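You operate a simulated robot arm through the tools that you are given. There is no shell and no other tool.

You are at the controls of a simulated two-armed robot. One attempt, no reset.

TASK
Start the press, turn the knobs until the red dot sits inside the ring, then stop it.
Fine: the ALONG and ACROSS knobs; the ring on the black plate. Leave the other controls alone.
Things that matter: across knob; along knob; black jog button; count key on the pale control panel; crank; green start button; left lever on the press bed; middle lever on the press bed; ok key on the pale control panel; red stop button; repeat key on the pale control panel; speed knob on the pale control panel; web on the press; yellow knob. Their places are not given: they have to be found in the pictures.

Only the result counts: the job must be done as asked and must still hold three seconds after the hand-in. Knocking over, shifting, dropping, spilling or breaking anything else fails it.

THE ROBOT
Two 6-joint arms with two-finger parallel grippers on one trunk that stands fixed in place. Base frame: the origin is at the foot of the trunk, x ahead of it, y to its left, z up. Units: mm, rad, N and s.
The left shoulder is at [60, 187, 1272], the right one opposite. With the tool pointing down near the work surface each hand reaches from about 200 to 620 mm from the base axis, measured 20 degrees to its own side. Payload 1.57 kg a hand.
Tool frame (each hand has its own): the origin (TCP) lies between the finger pads and is the grasp point; the fingertips stand 30 mm ahead of it; z points along the fingers, y is the line along which they close. The gripper opens to 110 mm. The fingers are 24 mm wide and 12 mm thick; the gripper's body (48 by 112 mm) begins 78 mm behind the TCP.
Orientation is told as [roll, pitch, yaw] about the base's x, y, z axes, in that order, counted from this pose: with the fingers straight down and closing along the base's y, the tool's x points along the base's -x, its y along +y and its z along -z.

THE INTERFACE
- The arms move only by the tool servo_tool. It takes "left_motion", "right_motion" or both (then of equal length, played together; a hand with none holds still); each is a list of rows, each an object (a shift or turn left out is 0, a gripper value left out holds the last) with "delta_rot": the turn, a rotation vector about the tool's x, y, z in units of 90 degrees (1.0 is 90 degrees), a list of three; "offset": the shift along the tool's x, y, z in units of 250 mm (1.0 is 250 mm), a list of three; "jaw": the gripper command, from -1 (fully open) to 1 (shut), values between in proportion. In form: [{"delta_rot": [wx, wy, wz], "offset": [dx, dy, dz], "jaw": jaw}, ...]. A call has 1 to 20 rows; each row is the pose to reach, as a shift and turn from the pose commanded when the call began, along the tool's axes at that moment. A call with a number of a shift or a turn outside -1 to 1 is refused whole. A row lasts 0.2 s, in which the tool goes at most 50 mm and 0.15 rad; a call with a longer step from one row to the next is refused whole, and so is a gripper value outside its range. A pose out of reach is approached as far as the arm can. The call stops where the force on the tool passes 40 N (or 10 N more than at its start, if that is more) or the arm is blocked; 0.2 s more then pass. The fingers move at their own pace (about 153 mm/s each) and stop on an object; they squeeze with about 27 N. The grip force told is the motor's: it shows also when the fingers shut on nothing. Time passes only in rows, and 0.2 s behind the last, so rows that repeat a pose let the fingers close. The reply holds the time, the measured pose of the TCP, the force on the tool along the base axes, the opening and the grip force, in the units named above and with some noise, with the torque about the TCP (base axes, N m) and any sound that the robot's microphone picked up.
- Cameras (640 x 400 px; columns grow to the right, rows downward): "scene" is now at [21.4, -11.9, 1821.5]; the picture's right is [-0.15, -0.99, 0.00], its down [-0.69, 0.10, -0.71] and it looks along [0.70, -0.10, -0.70] (base axes); focal length 353 px, centre (320, 200). "left" rides on the left gripper at [70, -16, -141] in its tool frame; the picture's right is [0.23, 0.97, 0.00], its down [-0.86, 0.20, -0.48] and it looks along [-0.47, 0.11, 0.88] (tool axes); focal length 222 px, centre (320, 200). "right" rides on the right gripper at [70, 16, -141] in its tool frame; the picture's right is [-0.23, 0.97, 0.00], its down [-0.85, -0.20, -0.48] and it looks along [-0.47, -0.11, 0.88] (tool axes); focal length 222 px, centre (320, 200).
- get_image(camera): a new picture of that camera. It takes no simulated time.
- raise_lower(by): slides the trunk up (or, below 0, down) by that many mm; the arms and the scene camera ride with it, the base frame stays. It gives what a move gives, with no picture.
- aim_head(pan, tilt): turns the head with the scene camera to pan (to the left, within 1.501 rad either way) and tilt (down, from -0.506 to 1.204), counted from straight ahead of the robot. It gives what a move gives.
- locate(camera, pixels): for up to 12 pixels [column, row] of the newest picture of that camera ("zoom" is the newest enlarged one), the place [x, y, z] in the base frame of the surface seen there, good to about 3 mm. It takes no simulated time.
- close_up(camera, box): a new picture of the part [left, top, right, bottom] of that camera's present view, enlarged. It takes no simulated time.
- close_job(): hands the job in; it is judged then, once.

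Leave the grippers open and the arms clear of the work at the hand-in unless told otherwise.

The tools are called after ">>>" as a command line: name --argument value ..., lists and objects as JSON in quotes. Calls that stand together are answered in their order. servo_tool: Moves the arms, as the interface text tells. Its arguments: {"type":"object","properties":{"left_motion":{"type":"array"},"right_motion":{"type":"array"}},"required":[]} The other tools are called the same way: raise_lower (by) slides the trunk up or down; aim_head (pan, tilt) turns the head that bears the scene camera; get_image (camera) takes a picture; locate (camera, pixels) gives the place of the surface under pixels of a picture; close_up (camera, box) takes an enlarged picture of a part of a camera's view; close_job () hands the job in.

At the start:

```text
time_s: 0.0
left_tcp_pos: [332.1, 88.8, 1465.2]
left_ee_rot: [0.001, -0.001, 0.001]
left_contact_force: [0.2, 0.7, -0.2]
left_torque: [0.01, 0.0, 0.01]
left_width: 110.1
left_grasp_force: 0.0
right_tcp_pos: [353.1, -202.0, 1439.3]
right_ee_rot: [-0.001, 0.0, 0.0]
right_contact_force: [-0.8, -0.3, -0.1]
right_torque: [0.0, -0.01, 0.02]
right_width: 109.8
right_grasp_force: 0.1
trunk travel left (down, up): [-900.0, 90.0]
head pan, tilt: [-0.147, 0.778]
```

scene: 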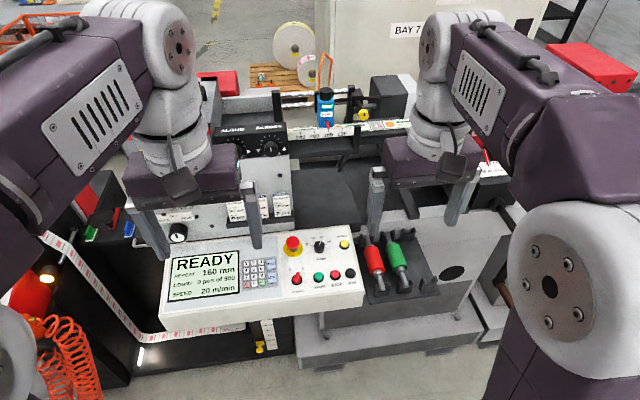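
right: 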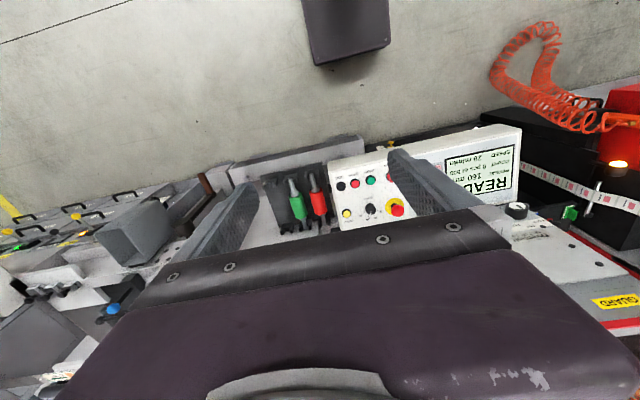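
left: 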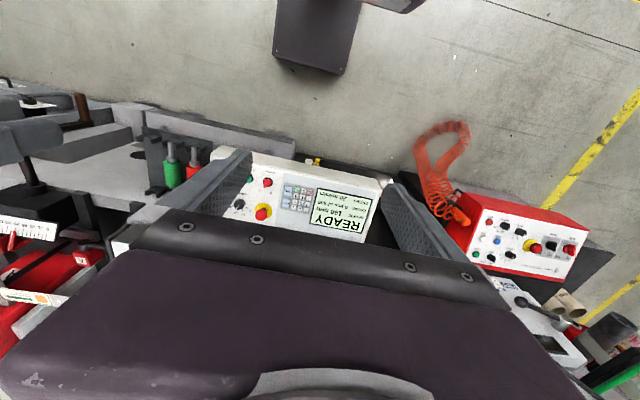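

The arms block much of the scene view. First I take enlarged pictures of the centre, where I see the panel (around 265,270), the knob block labelled "ALONG" (around 250,135) and the press.

>>> close_up --camera "scene" --box '[160, 220, 380, 357]'

>>> close_up --camera "scene" --box '[200, 70, 420, 207]'

>>> close_up --camera "scene" --box '[340, 80, 560, 330]'

>>> close_up --camera "left" --box '[400, 150, 640, 400]'

```text
2.91 times, centred on (270, 288) of scene
```

zoom: 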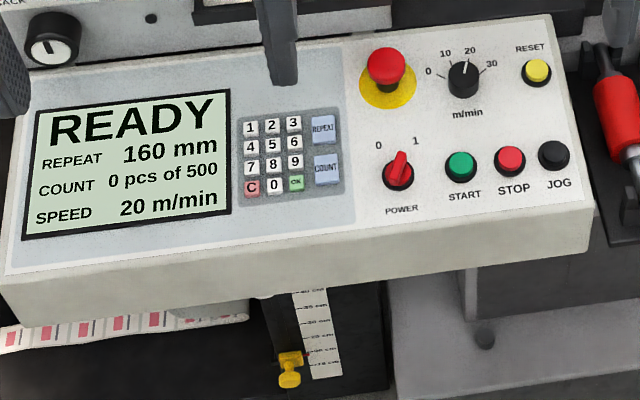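

```text
2.91 times, centred on (310, 138) of scene
```

zoom: 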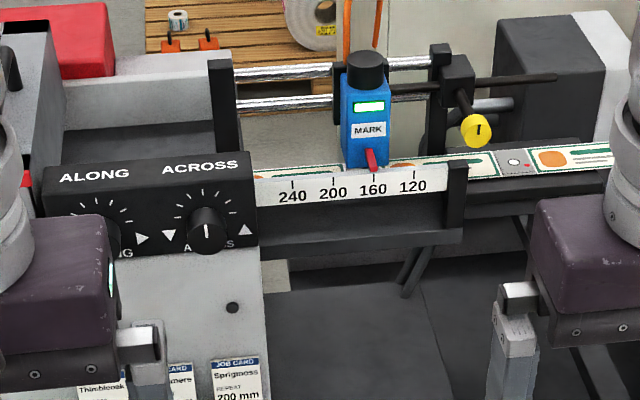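

```text
1.60 times, centred on (450, 205) of scene
```

zoom: 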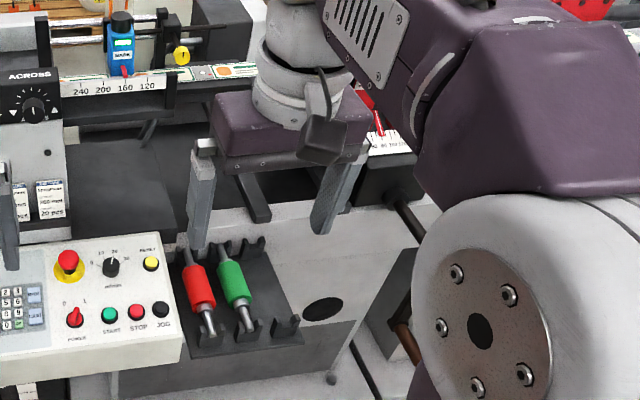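

```text
1.60 times, centred on (520, 275) of left
```

zoom: 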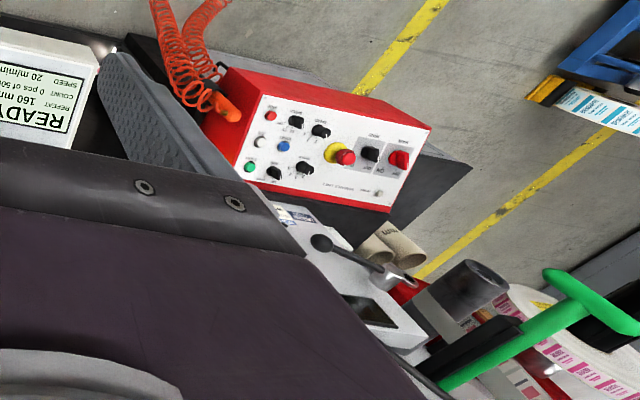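

The panel shows READY, with a green START at zoom (461,166) and a red STOP at (509,160). The ACROSS knob is behind the panel and the ALONG knob is partly hidden. I measure places on the panel and the knob block.

>>> get_image --camera "scene"

>>> locate --camera "scene" --pixels '[[318, 277], [335, 275], [350, 273], [297, 280], [292, 243], [319, 246], [271, 147], [275, 132], [370, 300], [162, 310], [380, 270], [325, 105]]'

```text
taken
```

scene: 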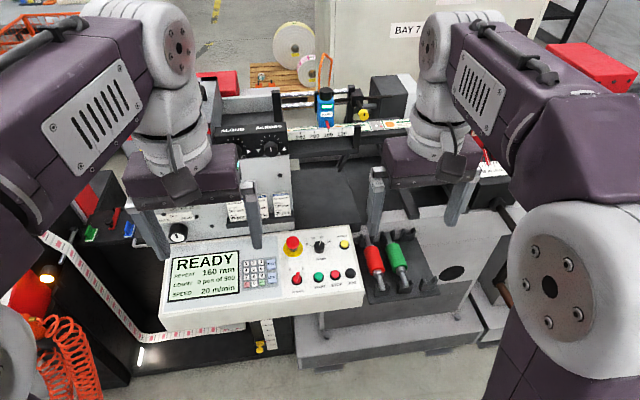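

```text
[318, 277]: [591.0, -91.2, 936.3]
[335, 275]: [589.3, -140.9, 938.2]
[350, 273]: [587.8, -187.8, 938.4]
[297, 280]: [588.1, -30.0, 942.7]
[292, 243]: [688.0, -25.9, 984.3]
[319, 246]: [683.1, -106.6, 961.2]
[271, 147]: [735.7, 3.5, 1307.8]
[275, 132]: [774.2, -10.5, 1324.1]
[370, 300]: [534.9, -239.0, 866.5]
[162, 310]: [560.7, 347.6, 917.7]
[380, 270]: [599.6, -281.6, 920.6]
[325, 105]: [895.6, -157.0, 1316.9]
```

The knob block is at about x 735, z 1308, and the panel at x 590, z 938. I move both hands outward (left +y, right −y) through free air to clear the view.

>>> servo_tool --left_motion '[{"offset": [0, 0.15, 0]}, {"offset": [0, 0.3, 0]}, {"offset": [0, 0.45, 0]}, {"offset": [0, 0.6, 0]}, {"offset": [0, 0.75, 0]}, {"offset": [0, 0.9, 0]}]' --right_motion '[{"offset": [0, -0.15, 0]}, {"offset": [0, -0.3, 0]}, {"offset": [0, -0.45, 0]}, {"offset": [0, -0.6, 0]}, {"offset": [0, -0.75, 0]}, {"offset": [0, -0.9, 0]}]'

>>> get_image --camera "scene"

```text
time_s: 1.4
left_tcp_pos: [334.4, 314.5, 1465.6]
left_ee_rot: [0.0, 0.001, -0.002]
left_contact_force: [-0.5, 0.0, -0.1]
left_torque: [0.05, 0.03, 0.03]
left_width: 109.9
left_grasp_force: 0.0
right_tcp_pos: [354.3, -428.1, 1438.2]
right_ee_rot: [0.001, -0.001, 0.001]
right_contact_force: [0.1, 0.4, -0.9]
right_torque: [0.04, -0.02, -0.03]
right_width: 109.9
right_grasp_force: 0.1
trunk travel left (down, up): [-900.0, 90.0]
head pan, tilt: [-0.147, 0.778]
```

```text
taken
```

scene: 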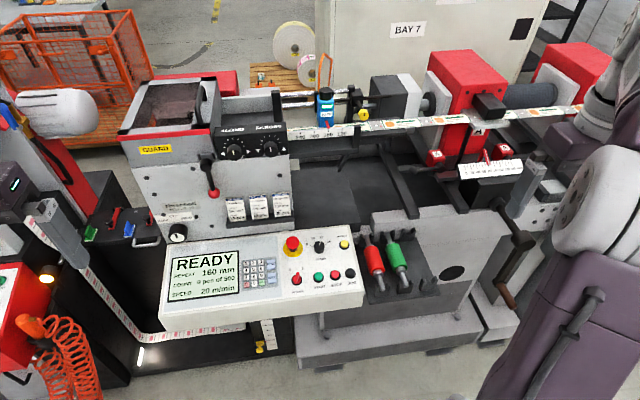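

The view is clear now. I enlarge the knob block, the web with the sensor, the machine's face and the right side.

>>> close_up --camera "scene" --box '[200, 110, 300, 172]'

>>> close_up --camera "scene" --box '[270, 70, 430, 170]'

>>> close_up --camera "scene" --box '[120, 130, 300, 250]'

>>> close_up --camera "scene" --box '[380, 90, 560, 210]'

>>> close_up --camera "scene" --box '[0, 120, 180, 240]'

```text
6.40 times, centred on (250, 141) of scene
```

zoom: 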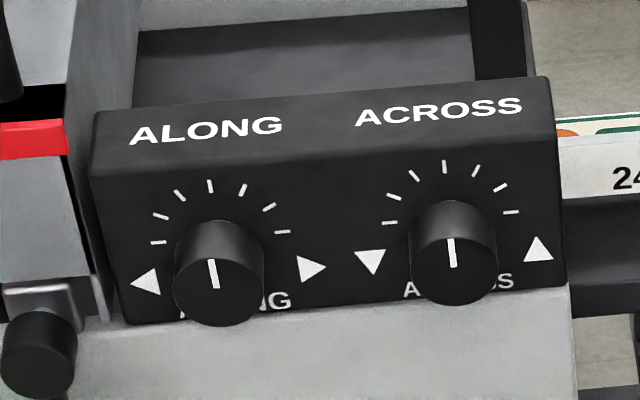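

```text
4.00 times, centred on (350, 120) of scene
```

zoom: 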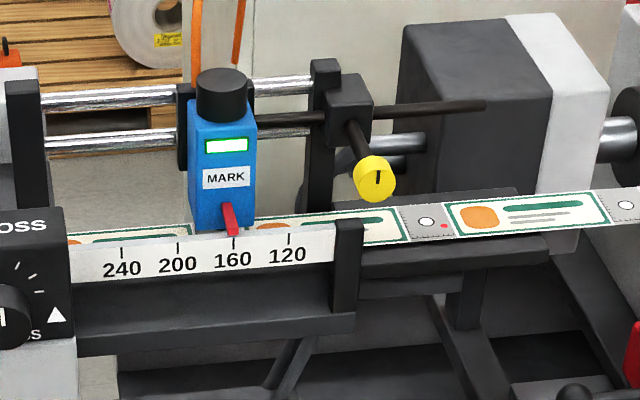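

```text
3.33 times, centred on (210, 190) of scene
```

zoom: 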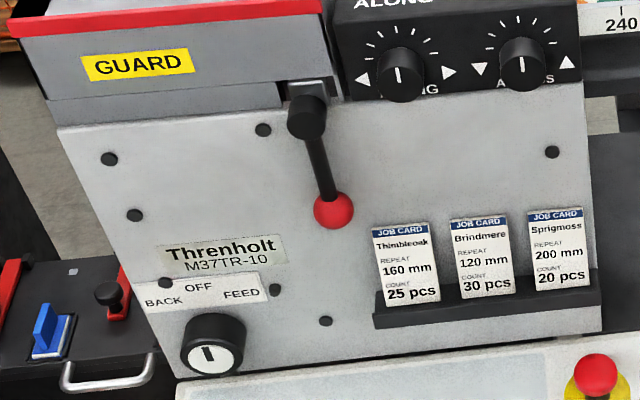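

```text
3.33 times, centred on (470, 150) of scene
```

zoom: 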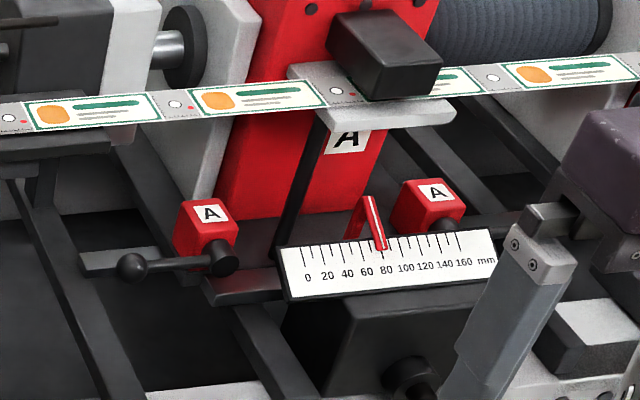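

```text
3.33 times, centred on (90, 180) of scene
```

zoom: 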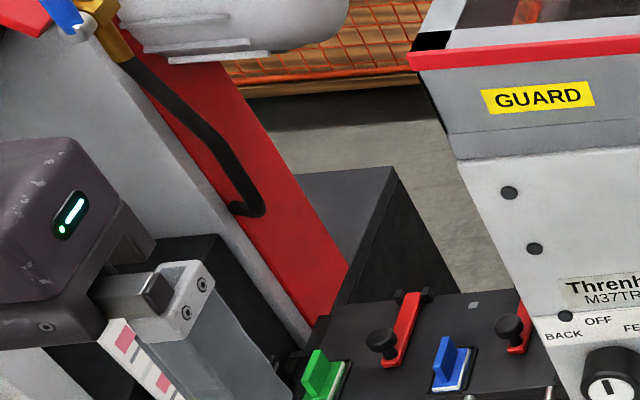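

Between the labels on the web there is a grey field with a white circle and a red dot (around (377,126) in the scene picture). I enlarge those marks strongly.

>>> close_up --camera "scene" --box '[366, 116, 394, 134]'

>>> close_up --camera "scene" --box '[414, 110, 442, 128]'

>>> close_up --camera "scene" --box '[466, 106, 494, 124]'

>>> close_up --camera "scene" --box '[515, 100, 543, 118]'

>>> close_up --camera "scene" --box '[310, 110, 338, 128]'

```text
16.00 times, centred on (380, 125) of scene
```

zoom: 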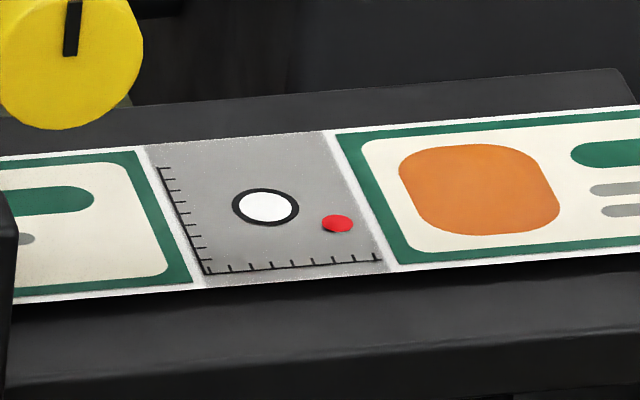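

```text
16.00 times, centred on (428, 119) of scene
```

zoom: 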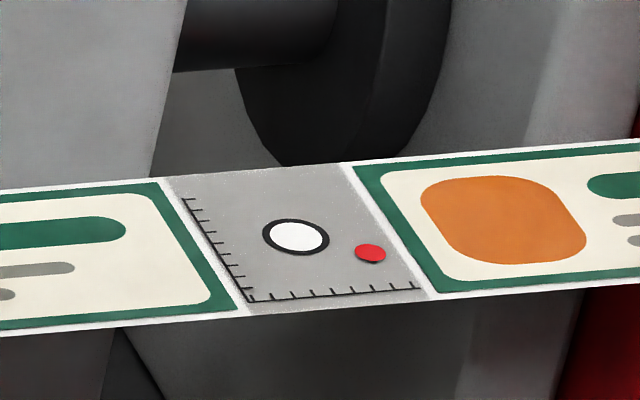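

```text
16.00 times, centred on (480, 115) of scene
```

zoom: 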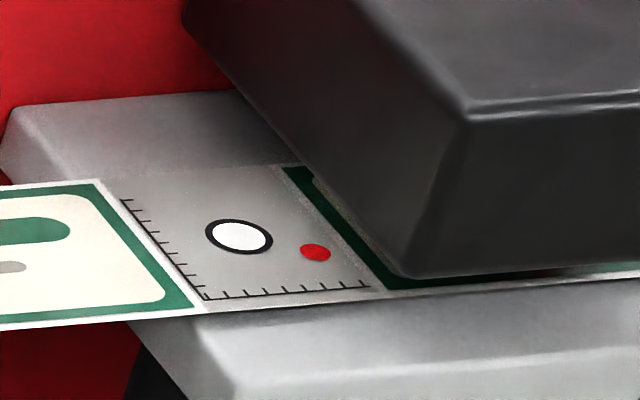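

```text
16.00 times, centred on (529, 109) of scene
```

zoom: 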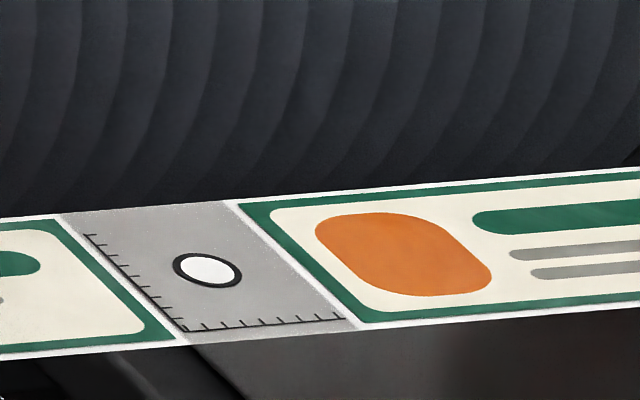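

```text
16.00 times, centred on (324, 119) of scene
```

zoom: 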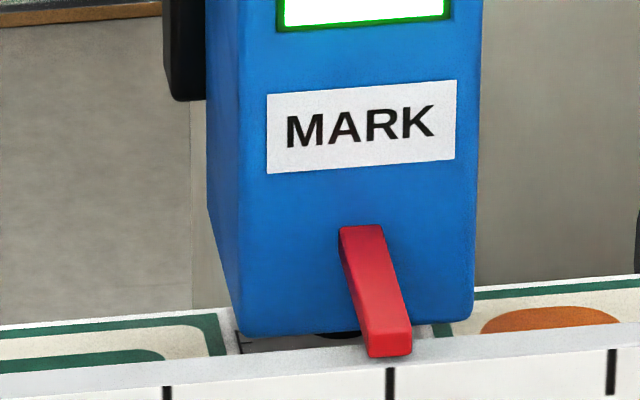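

The web shows a black ring and a red dot printed off it, to the right and slightly towards the robot, with tick scales. I measure the ring, the dot and the knob block.

>>> close_up --camera "scene" --box '[366, 116, 394, 134]'

>>> locate --camera "zoom" --pixels '[[265, 207], [337, 223], [206, 273], [378, 262], [158, 168], [230, 207], [300, 207], [320, 223], [354, 223]]'

>>> close_up --camera "scene" --box '[200, 110, 300, 172]'

>>> locate --camera "zoom" --pixels '[[212, 272], [452, 252], [220, 228], [455, 208], [205, 130], [440, 110], [120, 310], [558, 275], [100, 170], [552, 100], [240, 360], [40, 355]]'

```text
16.00 times, centred on (380, 125) of scene
```

zoom: 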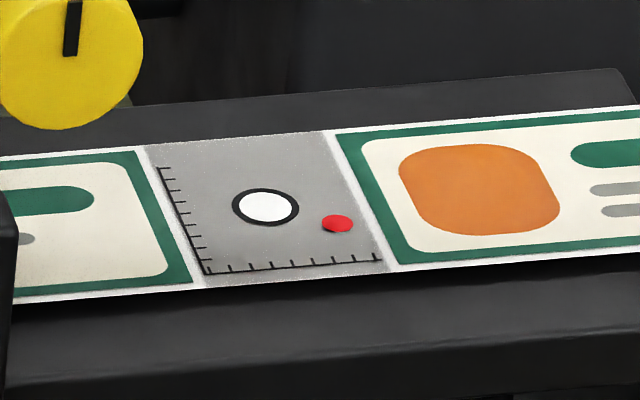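

```text
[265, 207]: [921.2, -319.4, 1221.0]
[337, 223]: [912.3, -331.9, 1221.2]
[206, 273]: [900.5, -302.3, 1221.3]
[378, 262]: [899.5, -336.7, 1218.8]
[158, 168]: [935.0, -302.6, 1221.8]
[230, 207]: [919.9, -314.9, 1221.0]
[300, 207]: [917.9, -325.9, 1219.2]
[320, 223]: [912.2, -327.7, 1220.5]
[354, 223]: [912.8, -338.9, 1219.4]
```

```text
6.40 times, centred on (250, 141) of scene
```

zoom: 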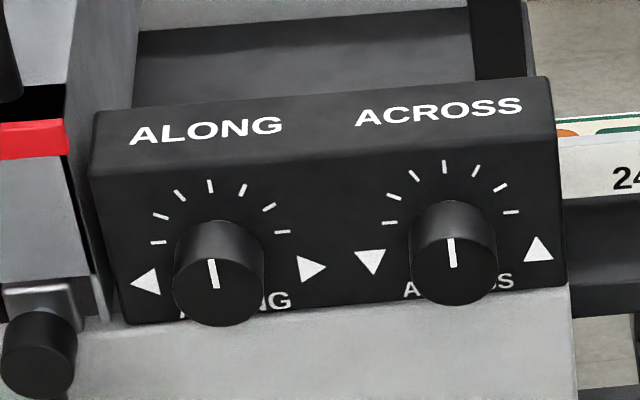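

```text
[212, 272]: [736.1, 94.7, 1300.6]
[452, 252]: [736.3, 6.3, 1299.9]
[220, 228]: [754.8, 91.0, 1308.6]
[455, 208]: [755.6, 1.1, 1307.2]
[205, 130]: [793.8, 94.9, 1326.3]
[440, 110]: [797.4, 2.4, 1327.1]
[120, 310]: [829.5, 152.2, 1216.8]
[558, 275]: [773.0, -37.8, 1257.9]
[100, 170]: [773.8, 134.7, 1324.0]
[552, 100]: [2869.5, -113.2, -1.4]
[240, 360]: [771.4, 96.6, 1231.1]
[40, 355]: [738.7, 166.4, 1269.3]
```

The dot is about 12.5 mm right (−y) of the ring and about 6.5 mm nearer the robot. The knobs stick out of a vertical face (x 774) to x 736, at y 94 and y 4. Now I measure the panel buttons in an enlarged picture.

>>> close_up --camera "scene" --box '[280, 225, 370, 305]'

>>> close_up --camera "scene" --box '[170, 140, 300, 221]'

>>> locate --camera "zoom" --pixels '[[180, 95], [210, 262], [205, 230], [300, 330], [460, 300], [580, 285], [300, 70]]'

```text
5.00 times, centred on (325, 265) of scene
```

zoom: 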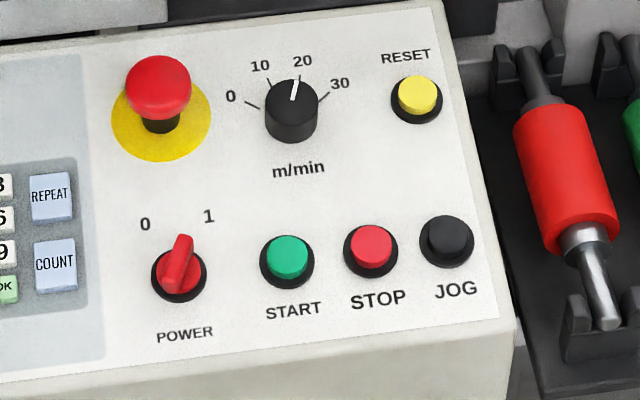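

```text
4.92 times, centred on (235, 180) of scene
```

zoom: 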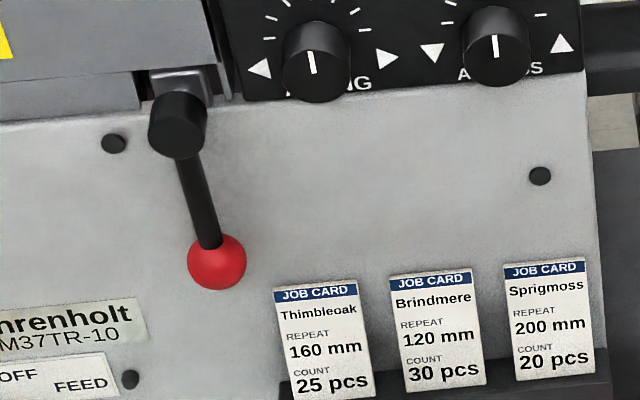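

```text
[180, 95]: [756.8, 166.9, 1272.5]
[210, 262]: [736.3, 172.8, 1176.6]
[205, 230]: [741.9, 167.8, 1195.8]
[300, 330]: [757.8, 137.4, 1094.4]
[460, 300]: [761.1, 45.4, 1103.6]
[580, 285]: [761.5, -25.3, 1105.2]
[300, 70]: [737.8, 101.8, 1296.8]
```

Next, the same panel zoom with points located on the button tops and the panel face.

>>> close_up --camera "scene" --box '[280, 225, 370, 305]'

>>> locate --camera "zoom" --pixels '[[288, 255], [371, 248], [446, 240], [181, 250], [292, 310], [330, 215], [370, 180], [160, 80], [291, 100], [375, 298], [288, 272], [371, 265]]'

```text
5.00 times, centred on (325, 265) of scene
```

zoom: 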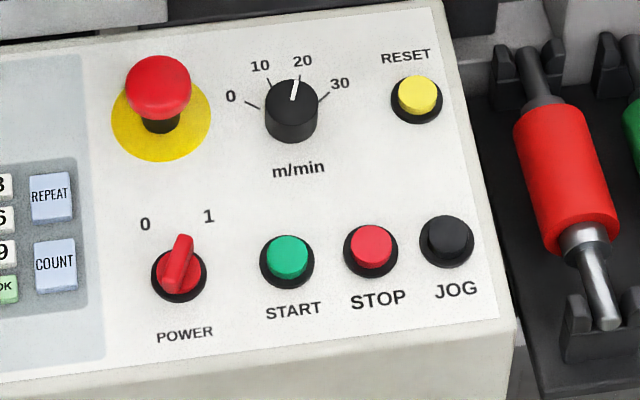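

```text
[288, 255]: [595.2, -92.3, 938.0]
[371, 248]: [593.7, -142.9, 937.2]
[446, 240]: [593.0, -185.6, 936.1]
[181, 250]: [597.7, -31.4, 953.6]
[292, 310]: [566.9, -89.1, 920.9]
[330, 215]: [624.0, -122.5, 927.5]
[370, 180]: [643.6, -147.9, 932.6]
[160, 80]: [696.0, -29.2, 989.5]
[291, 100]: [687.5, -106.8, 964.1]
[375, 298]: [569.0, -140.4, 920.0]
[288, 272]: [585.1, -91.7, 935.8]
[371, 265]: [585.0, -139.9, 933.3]
```

START is at about (591,−92,937) and STOP at (590,−142,937). I bring the right hand (fingers shut) part-way toward START, and turn the left hand to point forward while moving it toward the knobs.

>>> servo_tool --left_motion '[{"delta_rot": [0, -0.0833, 0], "offset": [-0.072, -0.038, 0.038], "jaw": -0.09}, {"delta_rot": [0, -0.1667, 0], "offset": [-0.144, -0.076, 0.077]}, {"delta_rot": [0, -0.25, 0], "offset": [-0.216, -0.114, 0.115]}, {"delta_rot": [0, -0.3333, 0], "offset": [-0.288, -0.152, 0.153]}, {"delta_rot": [0, -0.4167, 0], "offset": [-0.36, -0.19, 0.192]}, {"delta_rot": [0, -0.5, 0], "offset": [-0.432, -0.228, 0.23]}, {"delta_rot": [0, -0.5833, 0], "offset": [-0.504, -0.266, 0.268]}, {"delta_rot": [0, -0.6667, 0], "offset": [-0.576, -0.304, 0.307]}, {"delta_rot": [0, -0.75, 0], "offset": [-0.648, -0.342, 0.345]}, {"delta_rot": [0, -0.8333, 0], "offset": [-0.72, -0.38, 0.383]}, {"delta_rot": [0, -0.9167, 0], "offset": [-0.792, -0.418, 0.422]}, {"delta_rot": [0, -1.0, 0], "offset": [-0.864, -0.456, 0.46]}]' --right_motion '[{"offset": [-0.049, 0.069, 0.078], "jaw": 1}, {"offset": [-0.098, 0.139, 0.156]}, {"offset": [-0.147, 0.208, 0.234]}, {"offset": [-0.196, 0.278, 0.312]}, {"offset": [-0.245, 0.347, 0.39]}, {"offset": [-0.294, 0.417, 0.469]}, {"offset": [-0.343, 0.486, 0.547]}, {"offset": [-0.392, 0.555, 0.625]}, {"offset": [-0.441, 0.625, 0.703]}, {"offset": [-0.49, 0.694, 0.781]}, {"offset": [-0.539, 0.764, 0.859]}, {"offset": [-0.588, 0.833, 0.937]}]'

>>> get_image --camera "scene"

>>> get_image --camera "left"

>>> get_image --camera "right"

```text
time_s: 4.0
left_tcp_pos: [561.4, 246.0, 1380.2]
left_ee_rot: [-1.257, -1.521, 1.232]
left_contact_force: [0.2, 0.4, 0.7]
left_torque: [-0.01, 0.0, -0.02]
left_width: 59.9
left_grasp_force: 0.0
left hand out of reach, approached as far as the arm can: row 7, 8, 9, 10, 11, 12
right_tcp_pos: [501.3, -217.3, 1202.2]
right_ee_rot: [0.0, 0.002, -0.001]
right_contact_force: [-0.4, 0.5, 0.0]
right_torque: [-0.01, 0.04, 0.01]
right_width: 0.1
right_grasp_force: 21.2
trunk travel left (down, up): [-900.0, 90.0]
head pan, tilt: [-0.147, 0.778]
```

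```text
taken
```

scene: 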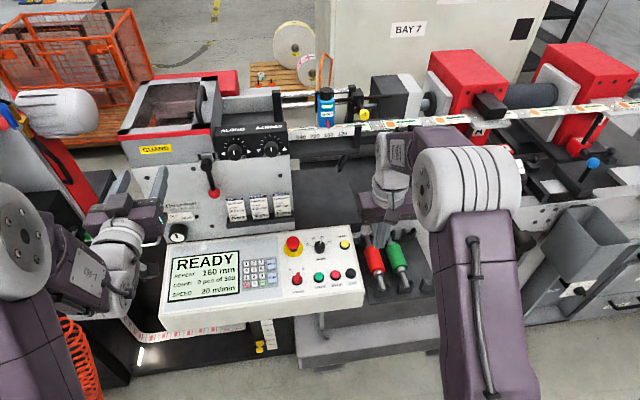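

```text
taken
```

left: 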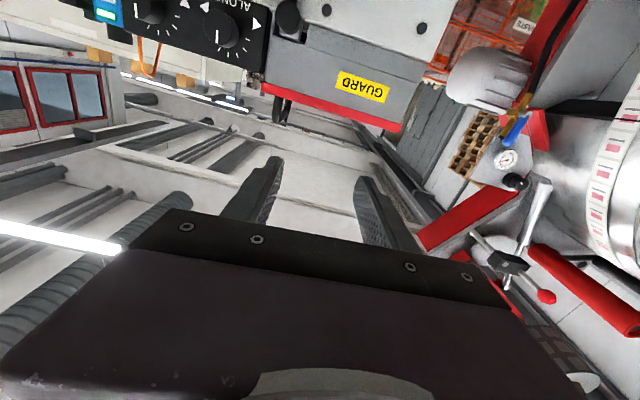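

```text
taken
```

right: 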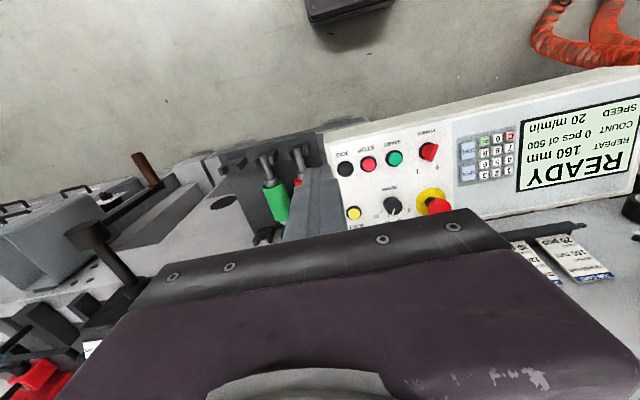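

The left hand stopped near (561,246,1380), slightly short of the commanded pose. I move it on toward a point in front of the ALONG knob, keeping the fingertips short of x 720, and move the right hand over START at z about 1030.

>>> servo_tool --left_motion '[{"offset": [0.035, -0.07, 0.08]}, {"offset": [0.07, -0.141, 0.16]}, {"offset": [0.106, -0.212, 0.24]}, {"offset": [0.141, -0.283, 0.32]}, {"offset": [0.177, -0.353, 0.4]}, {"offset": [0.212, -0.424, 0.48]}, {"offset": [0.212, -0.424, 0.48]}, {"offset": [0.212, -0.424, 0.48]}]' --right_motion '[{"offset": [-0.045, 0.063, 0.086]}, {"offset": [-0.09, 0.125, 0.172]}, {"offset": [-0.135, 0.188, 0.258]}, {"offset": [-0.18, 0.25, 0.344]}, {"offset": [-0.225, 0.313, 0.43]}, {"offset": [-0.27, 0.376, 0.516]}, {"offset": [-0.315, 0.438, 0.602]}, {"offset": [-0.36, 0.501, 0.688]}]'

>>> get_image --camera "scene"

>>> get_image --camera "left"

>>> get_image --camera "right"

```text
time_s: 5.8
left_tcp_pos: [666.5, 221.6, 1326.6]
left_ee_rot: [-0.668, -1.551, 0.571]
left_contact_force: [-0.5, 0.8, 0.4]
left_torque: [-0.02, 0.0, -0.02]
left_width: 60.2
left_grasp_force: 0.1
left hand out of reach, approached as far as the arm can: row 1, 2, 3, 4, 5, 6, 7, 8
right_tcp_pos: [583.9, -91.9, 1032.9]
right_ee_rot: [-0.002, 0.004, 0.0]
right_contact_force: [-0.2, 0.6, 0.0]
right_torque: [0.0, 0.0, 0.01]
right_width: 0.1
right_grasp_force: 21.0
right hand out of reach, approached as far as the arm can: row 8
trunk travel left (down, up): [-900.0, 90.0]
head pan, tilt: [-0.147, 0.778]
```

```text
taken
```

scene: 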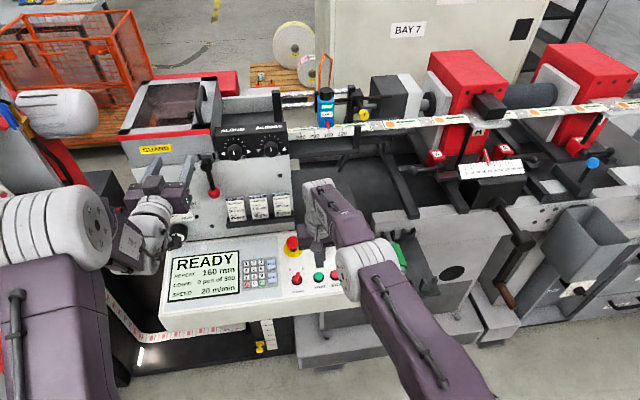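

```text
taken
```

left: 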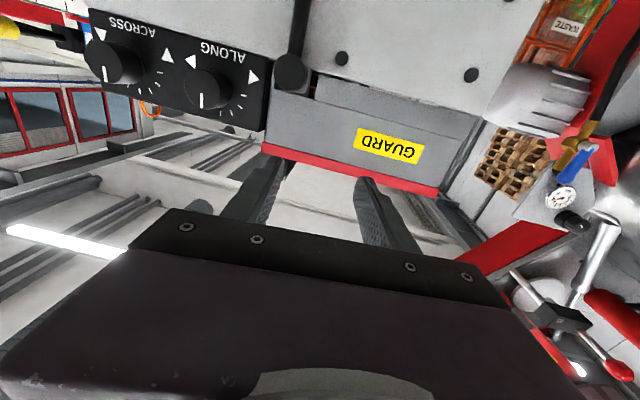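

```text
taken
```

right: 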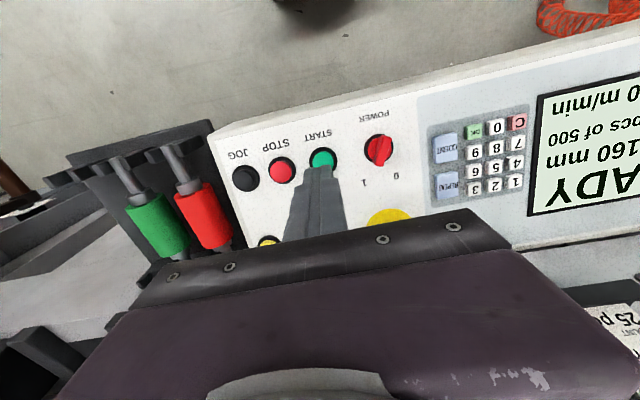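

The left hand stuck at y 221, so the low wrist-bend or reach seems limited at this trunk height. I back both hands off (left back, right up and outward) so that the trunk can be lowered safely.

>>> servo_tool --left_motion '[{"offset": [-0.05, 0.1, -0.1]}, {"offset": [-0.1, 0.2, -0.2]}, {"offset": [-0.15, 0.3, -0.3]}, {"offset": [-0.2, 0.4, -0.4]}, {"offset": [-0.25, 0.4, -0.48]}, {"offset": [-0.25, 0.4, -0.48]}]' --right_motion '[{"offset": [0, -0.05, -0.15]}, {"offset": [0.03, -0.1, -0.3]}, {"offset": [0.06, -0.15, -0.45]}, {"offset": [0.09, -0.2, -0.6]}, {"offset": [0.12, -0.25, -0.75]}, {"offset": [0.15, -0.3, -0.9]}]'

```text
time_s: 7.2
left_tcp_pos: [555.2, 334.5, 1394.3]
left_ee_rot: [-0.666, -1.55, 0.57]
left_contact_force: [-0.4, 0.0, 0.1]
left_torque: [0.0, -0.03, 0.05]
left_width: 60.0
left_grasp_force: 0.1
right_tcp_pos: [544.9, -169.0, 1259.2]
right_ee_rot: [0.001, 0.0, 0.0]
right_contact_force: [0.1, -0.3, -0.7]
right_torque: [0.0, 0.02, -0.02]
right_width: 0.1
right_grasp_force: 21.8
trunk travel left (down, up): [-900.0, 90.0]
head pan, tilt: [-0.147, 0.778]
```

Both hands are clear. I lower the trunk by 200 mm: the left hand goes to z ~1194 and the right fingertip to z ~1030, still above the panel (z ≤ 990).

>>> raise_lower --by -200

>>> get_image --camera "scene"

>>> get_image --camera "left"

```text
time_s: 9.4
left_tcp_pos: [557.1, 336.2, 1193.9]
left_ee_rot: [-0.678, -1.55, 0.58]
left_contact_force: [-0.4, 0.4, -0.4]
left_torque: [0.01, -0.03, -0.03]
left_width: 60.0
left_grasp_force: 0.1
right_tcp_pos: [545.7, -168.0, 1058.7]
right_ee_rot: [-0.001, 0.0, 0.0]
right_contact_force: [0.2, -0.3, 1.2]
right_torque: [0.04, 0.01, 0.0]
right_width: 0.2
right_grasp_force: 21.6
trunk travel left (down, up): [-700.0, 290.0]
head pan, tilt: [-0.147, 0.778]
```

```text
taken
```

scene: 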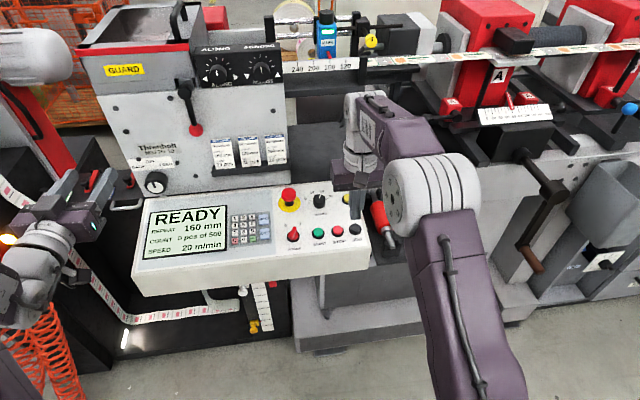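

```text
taken
```

left: 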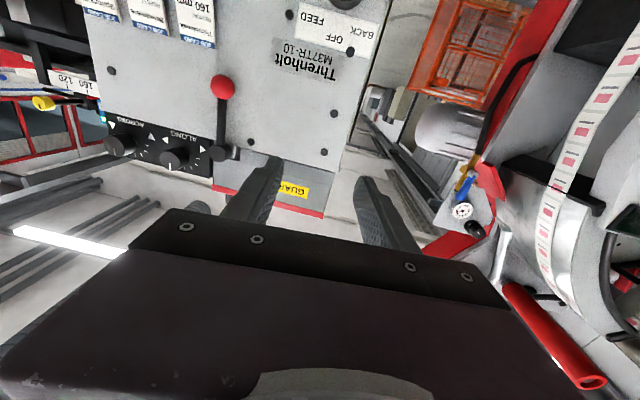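

The trunk is lower and the knobs remain visible. I now try moving the left hand straight in front of the ALONG knob at about (640,94,1297), correcting the 5° yaw it picked up.

>>> servo_tool --left_motion '[{"delta_rot": [-0.008, 0, 0], "offset": [-0.051, -0.117, 0.052]}, {"delta_rot": [-0.015, 0, 0], "offset": [-0.102, -0.234, 0.104]}, {"delta_rot": [-0.023, 0, 0], "offset": [-0.153, -0.351, 0.156]}, {"delta_rot": [-0.03, 0, 0], "offset": [-0.204, -0.469, 0.209]}, {"delta_rot": [-0.038, 0, 0], "offset": [-0.254, -0.586, 0.261]}, {"delta_rot": [-0.046, 0, 0], "offset": [-0.305, -0.703, 0.313]}, {"delta_rot": [-0.053, 0, 0], "offset": [-0.356, -0.82, 0.365]}, {"delta_rot": [-0.061, 0, 0], "offset": [-0.407, -0.937, 0.417]}]'

>>> get_image --camera "scene"

>>> get_image --camera "left"

```text
time_s: 11.2
left_tcp_pos: [602.2, 230.9, 1257.9]
left_ee_rot: [-0.516, -1.545, 0.477]
left_contact_force: [-0.1, -0.6, 0.6]
left_torque: [0.02, -0.01, -0.01]
left_width: 59.9
left_grasp_force: 0.1
left hand out of reach, approached as far as the arm can: row 4, 5, 6, 7, 8
right_tcp_pos: [546.2, -168.0, 1059.9]
right_ee_rot: [0.0, 0.001, -0.001]
right_contact_force: [0.2, 0.6, -0.1]
right_torque: [0.0, -0.03, 0.02]
right_width: 0.0
right_grasp_force: 21.2
trunk travel left (down, up): [-700.0, 290.0]
head pan, tilt: [-0.147, 0.778]
```

```text
taken
```

scene: 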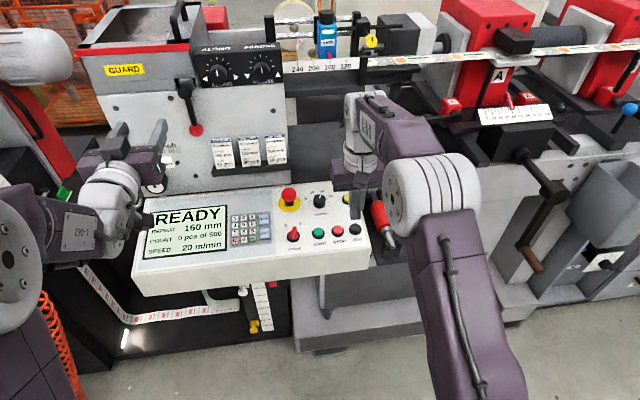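

```text
taken
```

left: 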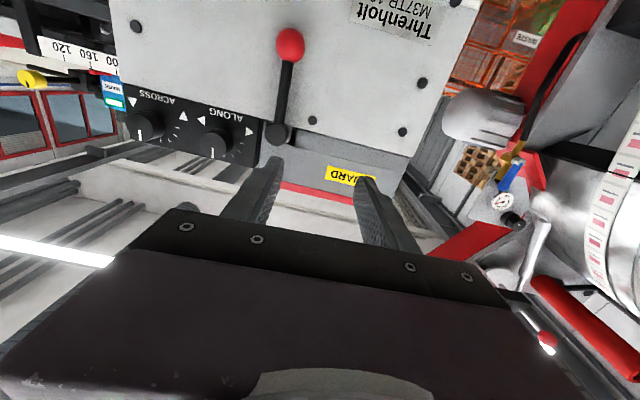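

It is again blocked near y 231, with the tool pointing straight ahead. I test whether letting the tool point about 29° inward (toward −y) frees the y motion: rotate and move to about (640,130,1290).

>>> servo_tool --left_motion '[{"delta_rot": [0.06, 0, 0], "offset": [0, 0, 0]}, {"delta_rot": [0.12, 0, 0], "offset": [-0.02, -0.04, 0.02]}, {"delta_rot": [0.18, 0, 0], "offset": [-0.05, -0.1, 0.05]}, {"delta_rot": [0.24, 0, 0], "offset": [-0.08, -0.2, 0.09]}, {"delta_rot": [0.3, 0, 0], "offset": [-0.1, -0.3, 0.13]}, {"delta_rot": [0.3, 0, 0], "offset": [-0.13, -0.4, 0.16]}, {"delta_rot": [0.3, 0, 0], "offset": [-0.13, -0.4, 0.16]}]'

>>> get_image --camera "scene"

```text
time_s: 12.8
left_tcp_pos: [644.3, 129.6, 1290.1]
left_ee_rot: [-1.057, -1.549, 0.585]
left_contact_force: [0.4, -0.4, 0.0]
left_torque: [0.02, 0.01, 0.0]
left_width: 59.8
left_grasp_force: 0.0
right_tcp_pos: [546.2, -168.0, 1058.9]
right_ee_rot: [-0.001, -0.002, 0.001]
right_contact_force: [-0.3, -0.4, 0.3]
right_torque: [-0.03, 0.02, 0.01]
right_width: 0.1
right_grasp_force: 22.0
trunk travel left (down, up): [-700.0, 290.0]
head pan, tilt: [-0.147, 0.778]
```

```text
taken
```

scene: 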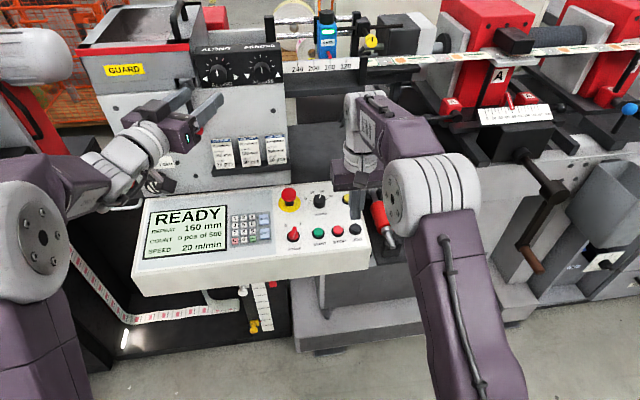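

With a 27° inward yaw the hand reached (644,130,1290) precisely. I'll close the fingers vertically on the knob so that the yaw doesn't matter. First I measure the knob centres again from this lower camera.

>>> close_up --camera "scene" --box '[185, 35, 305, 110]'

>>> locate --camera "zoom" --pixels '[[172, 180], [172, 205], [155, 190], [190, 190], [172, 157], [405, 175], [405, 200], [388, 187], [422, 187], [405, 150], [300, 200], [300, 120]]'

```text
5.33 times, centred on (245, 72) of scene
```

zoom: 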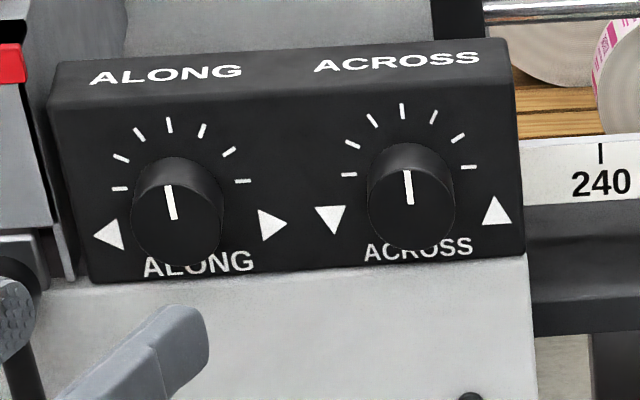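

```text
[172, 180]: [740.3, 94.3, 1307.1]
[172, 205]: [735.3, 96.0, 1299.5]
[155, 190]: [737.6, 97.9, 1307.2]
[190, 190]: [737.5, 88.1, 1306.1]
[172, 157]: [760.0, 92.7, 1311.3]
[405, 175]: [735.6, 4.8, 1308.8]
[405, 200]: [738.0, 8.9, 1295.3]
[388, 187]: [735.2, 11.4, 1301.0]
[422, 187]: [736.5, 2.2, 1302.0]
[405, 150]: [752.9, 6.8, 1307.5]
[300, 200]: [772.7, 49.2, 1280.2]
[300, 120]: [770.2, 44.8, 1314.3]
```

The knob centres are at about (736, 94, 1293) for ALONG and (736, 5, 1293) for ACROSS, with a radius of about 19 mm. Next I roll the left hand 90° so it closes vertically and put it in front of ALONG, and bring the right fingertip over START.

>>> servo_tool --left_motion '[{"delta_rot": [0, 0, 0.0833], "offset": [-0.001, 0.005, 0.016]}, {"delta_rot": [0, 0, 0.1667], "offset": [-0.002, 0.01, 0.032]}, {"delta_rot": [0, 0, 0.25], "offset": [-0.003, 0.015, 0.048]}, {"delta_rot": [0, 0, 0.3333], "offset": [-0.004, 0.02, 0.064]}, {"delta_rot": [0, 0, 0.4167], "offset": [-0.005, 0.025, 0.08]}, {"delta_rot": [0, 0, 0.5], "offset": [-0.006, 0.03, 0.096]}, {"delta_rot": [0, 0, 0.5833], "offset": [-0.007, 0.035, 0.112]}, {"delta_rot": [0, 0, 0.6667], "offset": [-0.008, 0.04, 0.128]}, {"delta_rot": [0, 0, 0.75], "offset": [-0.009, 0.045, 0.144]}, {"delta_rot": [0, 0, 0.8333], "offset": [-0.01, 0.05, 0.16]}, {"delta_rot": [0, 0, 0.9167], "offset": [-0.011, 0.055, 0.185]}, {"delta_rot": [0, 0, 1.0], "offset": [-0.012, 0.062, 0.211]}]' --right_motion '[{"offset": [-0.015, 0.025, 0.018]}, {"offset": [-0.03, 0.051, 0.036]}, {"offset": [-0.045, 0.076, 0.054]}, {"offset": [-0.06, 0.101, 0.072]}, {"offset": [-0.075, 0.127, 0.09]}, {"offset": [-0.09, 0.152, 0.108]}, {"offset": [-0.105, 0.177, 0.126]}, {"offset": [-0.12, 0.203, 0.144]}, {"offset": [-0.135, 0.228, 0.162]}, {"offset": [-0.15, 0.253, 0.18]}, {"offset": [-0.165, 0.279, 0.198]}, {"offset": [-0.18, 0.304, 0.216]}]'

>>> get_image --camera "scene"

>>> get_image --camera "left"

>>> get_image --camera "right"

```text
time_s: 15.0
left_tcp_pos: [744.7, 134.8, 1358.2]
left_ee_rot: [1.554, -0.284, -2.048]
left_contact_force: [-1.0, 0.8, 0.3]
left_torque: [0.01, -0.04, 0.01]
left_width: 60.1
left_grasp_force: 0.0
left hand out of reach, approached as far as the arm can: row 5, 6, 7, 8, 9, 10, 11
right_tcp_pos: [582.3, -104.5, 1014.3]
right_ee_rot: [-0.002, -0.002, -0.001]
right_contact_force: [-0.6, 0.5, 0.6]
right_torque: [0.0, -0.03, 0.02]
right_width: 0.0
right_grasp_force: 21.3
trunk travel left (down, up): [-700.0, 290.0]
head pan, tilt: [-0.147, 0.778]
stopped in row 11 (left hand): the force on the tool passed its limit at 61 N (the readings are from after the stop); the commanded pose is now the measured one
```

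```text
taken
```

scene: 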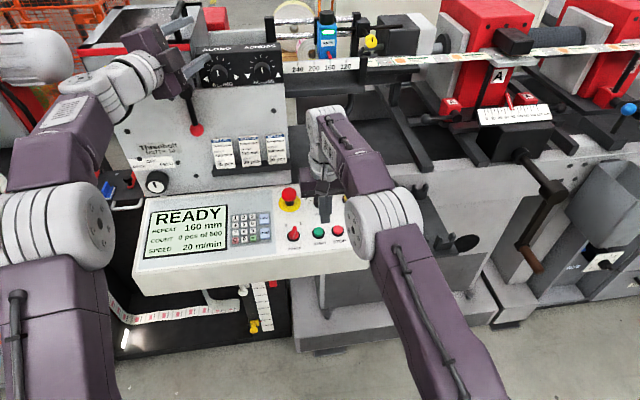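

```text
taken
```

left: 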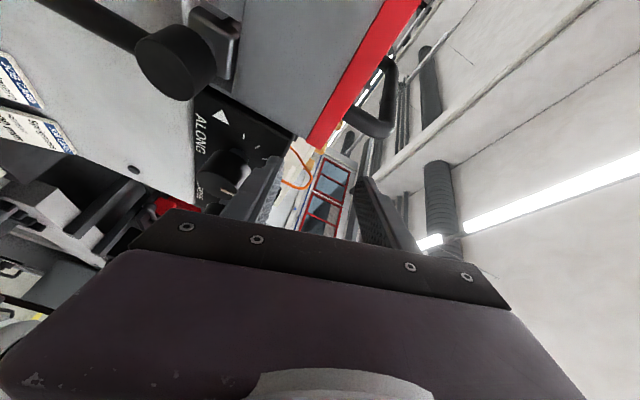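

```text
taken
```

right: 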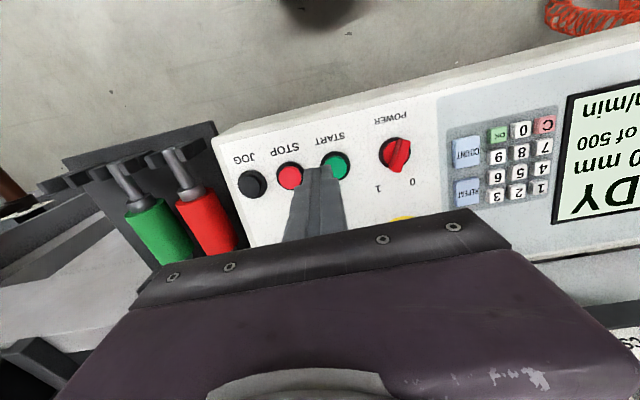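

The left hand drifted off during the roll (a joint limit) and touched something briefly. I look closely to see what it touched and whether anything shifted.

>>> close_up --camera "scene" --box '[80, 0, 320, 150]'

>>> close_up --camera "scene" --box '[150, 20, 290, 108]'

>>> close_up --camera "left" --box '[120, 0, 440, 240]'

```text
2.67 times, centred on (200, 75) of scene
```

zoom: 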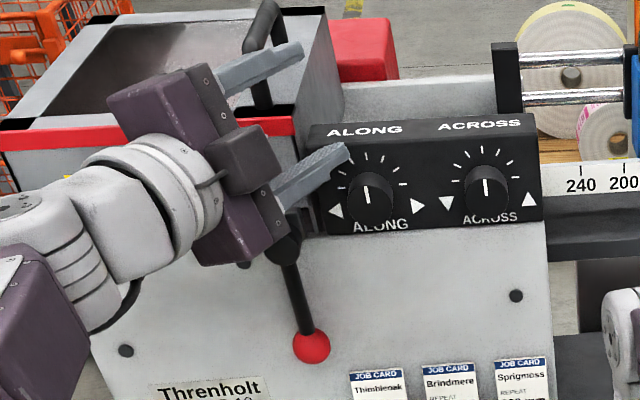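

```text
4.55 times, centred on (220, 64) of scene
```

zoom: 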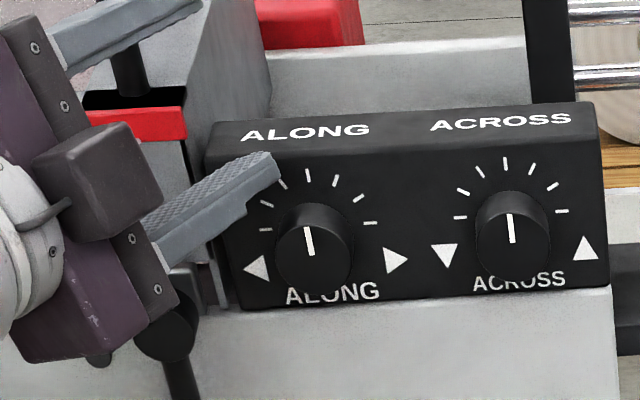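

```text
1.67 times, centred on (280, 120) of left
```

zoom: 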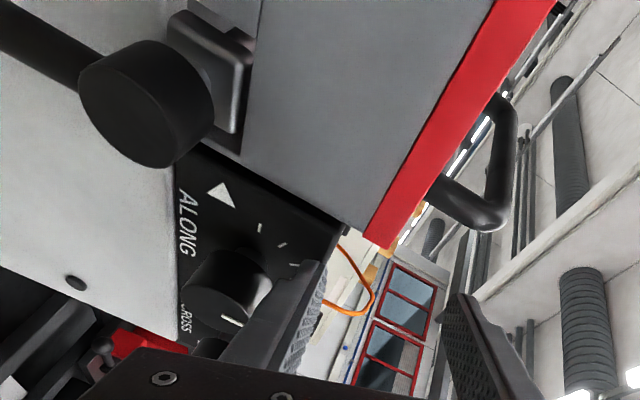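

The lower finger only touched the knob block's face; knobs, guard and lever look unchanged. I back the left hand straight out along its own axis by 100 mm.

>>> servo_tool --left_motion '[{"offset": [0, 0, -0.1]}, {"offset": [0, 0, -0.25]}, {"offset": [0, 0, -0.4]}]'

```text
time_s: 15.8
left_tcp_pos: [682.2, 188.8, 1397.0]
left_ee_rot: [1.539, -0.289, -2.052]
left_contact_force: [-0.4, -0.2, -0.4]
left_torque: [-0.03, 0.01, -0.01]
left_width: 60.0
left_grasp_force: 0.1
left hand out of reach, approached as far as the arm can: row 1, 2, 3
right_tcp_pos: [583.7, -106.5, 1013.5]
right_ee_rot: [0.0, 0.001, -0.004]
right_contact_force: [-0.3, 0.3, 0.2]
right_torque: [-0.04, -0.03, -0.03]
right_width: 0.0
right_grasp_force: 21.6
trunk travel left (down, up): [-700.0, 290.0]
head pan, tilt: [-0.147, 0.778]
```

The hand is out of the way at (682,189,1397). I roll it back to the earlier orientation while moving it back to about (620,180,1290).

>>> servo_tool --left_motion '[{"delta_rot": [0, 0, -0.091], "offset": [-0.002, -0.05, -0.05]}, {"delta_rot": [0, 0, -0.182], "offset": [-0.004, -0.1, -0.1]}, {"delta_rot": [0, 0, -0.273], "offset": [-0.006, -0.15, -0.15]}, {"delta_rot": [0, 0, -0.364], "offset": [-0.008, -0.2, -0.196]}, {"delta_rot": [0, 0, -0.456], "offset": [-0.01, -0.25, -0.196]}, {"delta_rot": [0, 0, -0.547], "offset": [-0.012, -0.3, -0.196]}, {"delta_rot": [0, 0, -0.638], "offset": [-0.014, -0.35, -0.196]}, {"delta_rot": [0, 0, -0.729], "offset": [-0.017, -0.4, -0.196]}, {"delta_rot": [0, 0, -0.82], "offset": [-0.02, -0.455, -0.196]}]'

```text
time_s: 17.8
left_tcp_pos: [620.5, 180.6, 1288.3]
left_ee_rot: [-0.222, -1.55, -0.262]
left_contact_force: [0.1, -0.4, 0.0]
left_torque: [-0.01, 0.01, 0.01]
left_width: 59.7
left_grasp_force: 0.1
right_tcp_pos: [584.4, -106.1, 1012.4]
right_ee_rot: [-0.001, 0.003, -0.003]
right_contact_force: [-0.1, -0.4, -0.4]
right_torque: [0.0, -0.01, 0.0]
right_width: 0.0
right_grasp_force: 21.0
trunk travel left (down, up): [-700.0, 290.0]
head pan, tilt: [-0.147, 0.778]
```

It is back under control at (620,181,1288). I try the roll the other way (−90° about the tool axis), first half only, holding position.

>>> servo_tool --left_motion '[{"delta_rot": [0, 0, -0.09]}, {"delta_rot": [0, 0, -0.18]}, {"delta_rot": [0, 0, -0.27]}, {"delta_rot": [0, 0, -0.36]}, {"delta_rot": [0, 0, -0.45]}, {"delta_rot": [0, 0, -0.54]}]'

```text
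time_s: 19.2
left_tcp_pos: [621.8, 180.2, 1287.2]
left_ee_rot: [-1.544, -0.717, 1.07]
left_contact_force: [0.1, -0.2, 0.3]
left_torque: [0.03, 0.0, -0.03]
left_width: 59.8
left_grasp_force: 0.1
right_tcp_pos: [583.8, -106.6, 1011.8]
right_ee_rot: [0.001, 0.0, -0.002]
right_contact_force: [-0.5, 0.3, 0.0]
right_torque: [0.02, -0.06, 0.0]
right_width: 0.1
right_grasp_force: 21.0
trunk travel left (down, up): [-700.0, 290.0]
head pan, tilt: [-0.147, 0.778]
```

Reached without drift. I complete the roll to −90°.

>>> servo_tool --left_motion '[{"delta_rot": [0, 0, -0.09]}, {"delta_rot": [0, 0, -0.18]}, {"delta_rot": [0, 0, -0.27]}, {"delta_rot": [0, 0, -0.36]}, {"delta_rot": [0, 0, -0.46]}]'

>>> get_image --camera "scene"

>>> get_image --camera "left"

```text
refused: row 5 steps farther than a row can; nothing moved
```

```text
taken
```

scene: 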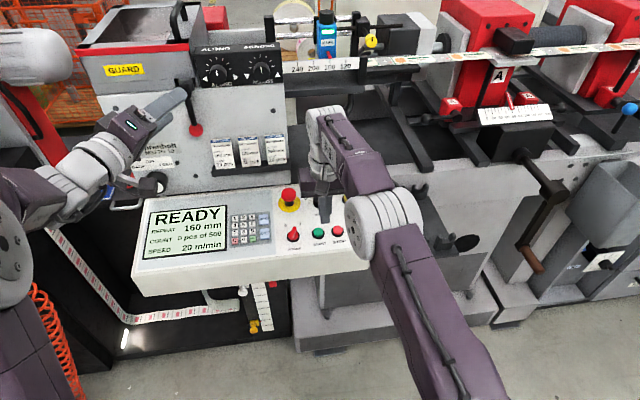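

```text
taken
```

left: 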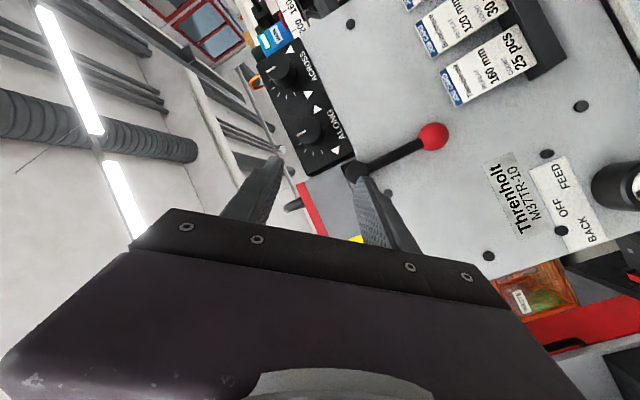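

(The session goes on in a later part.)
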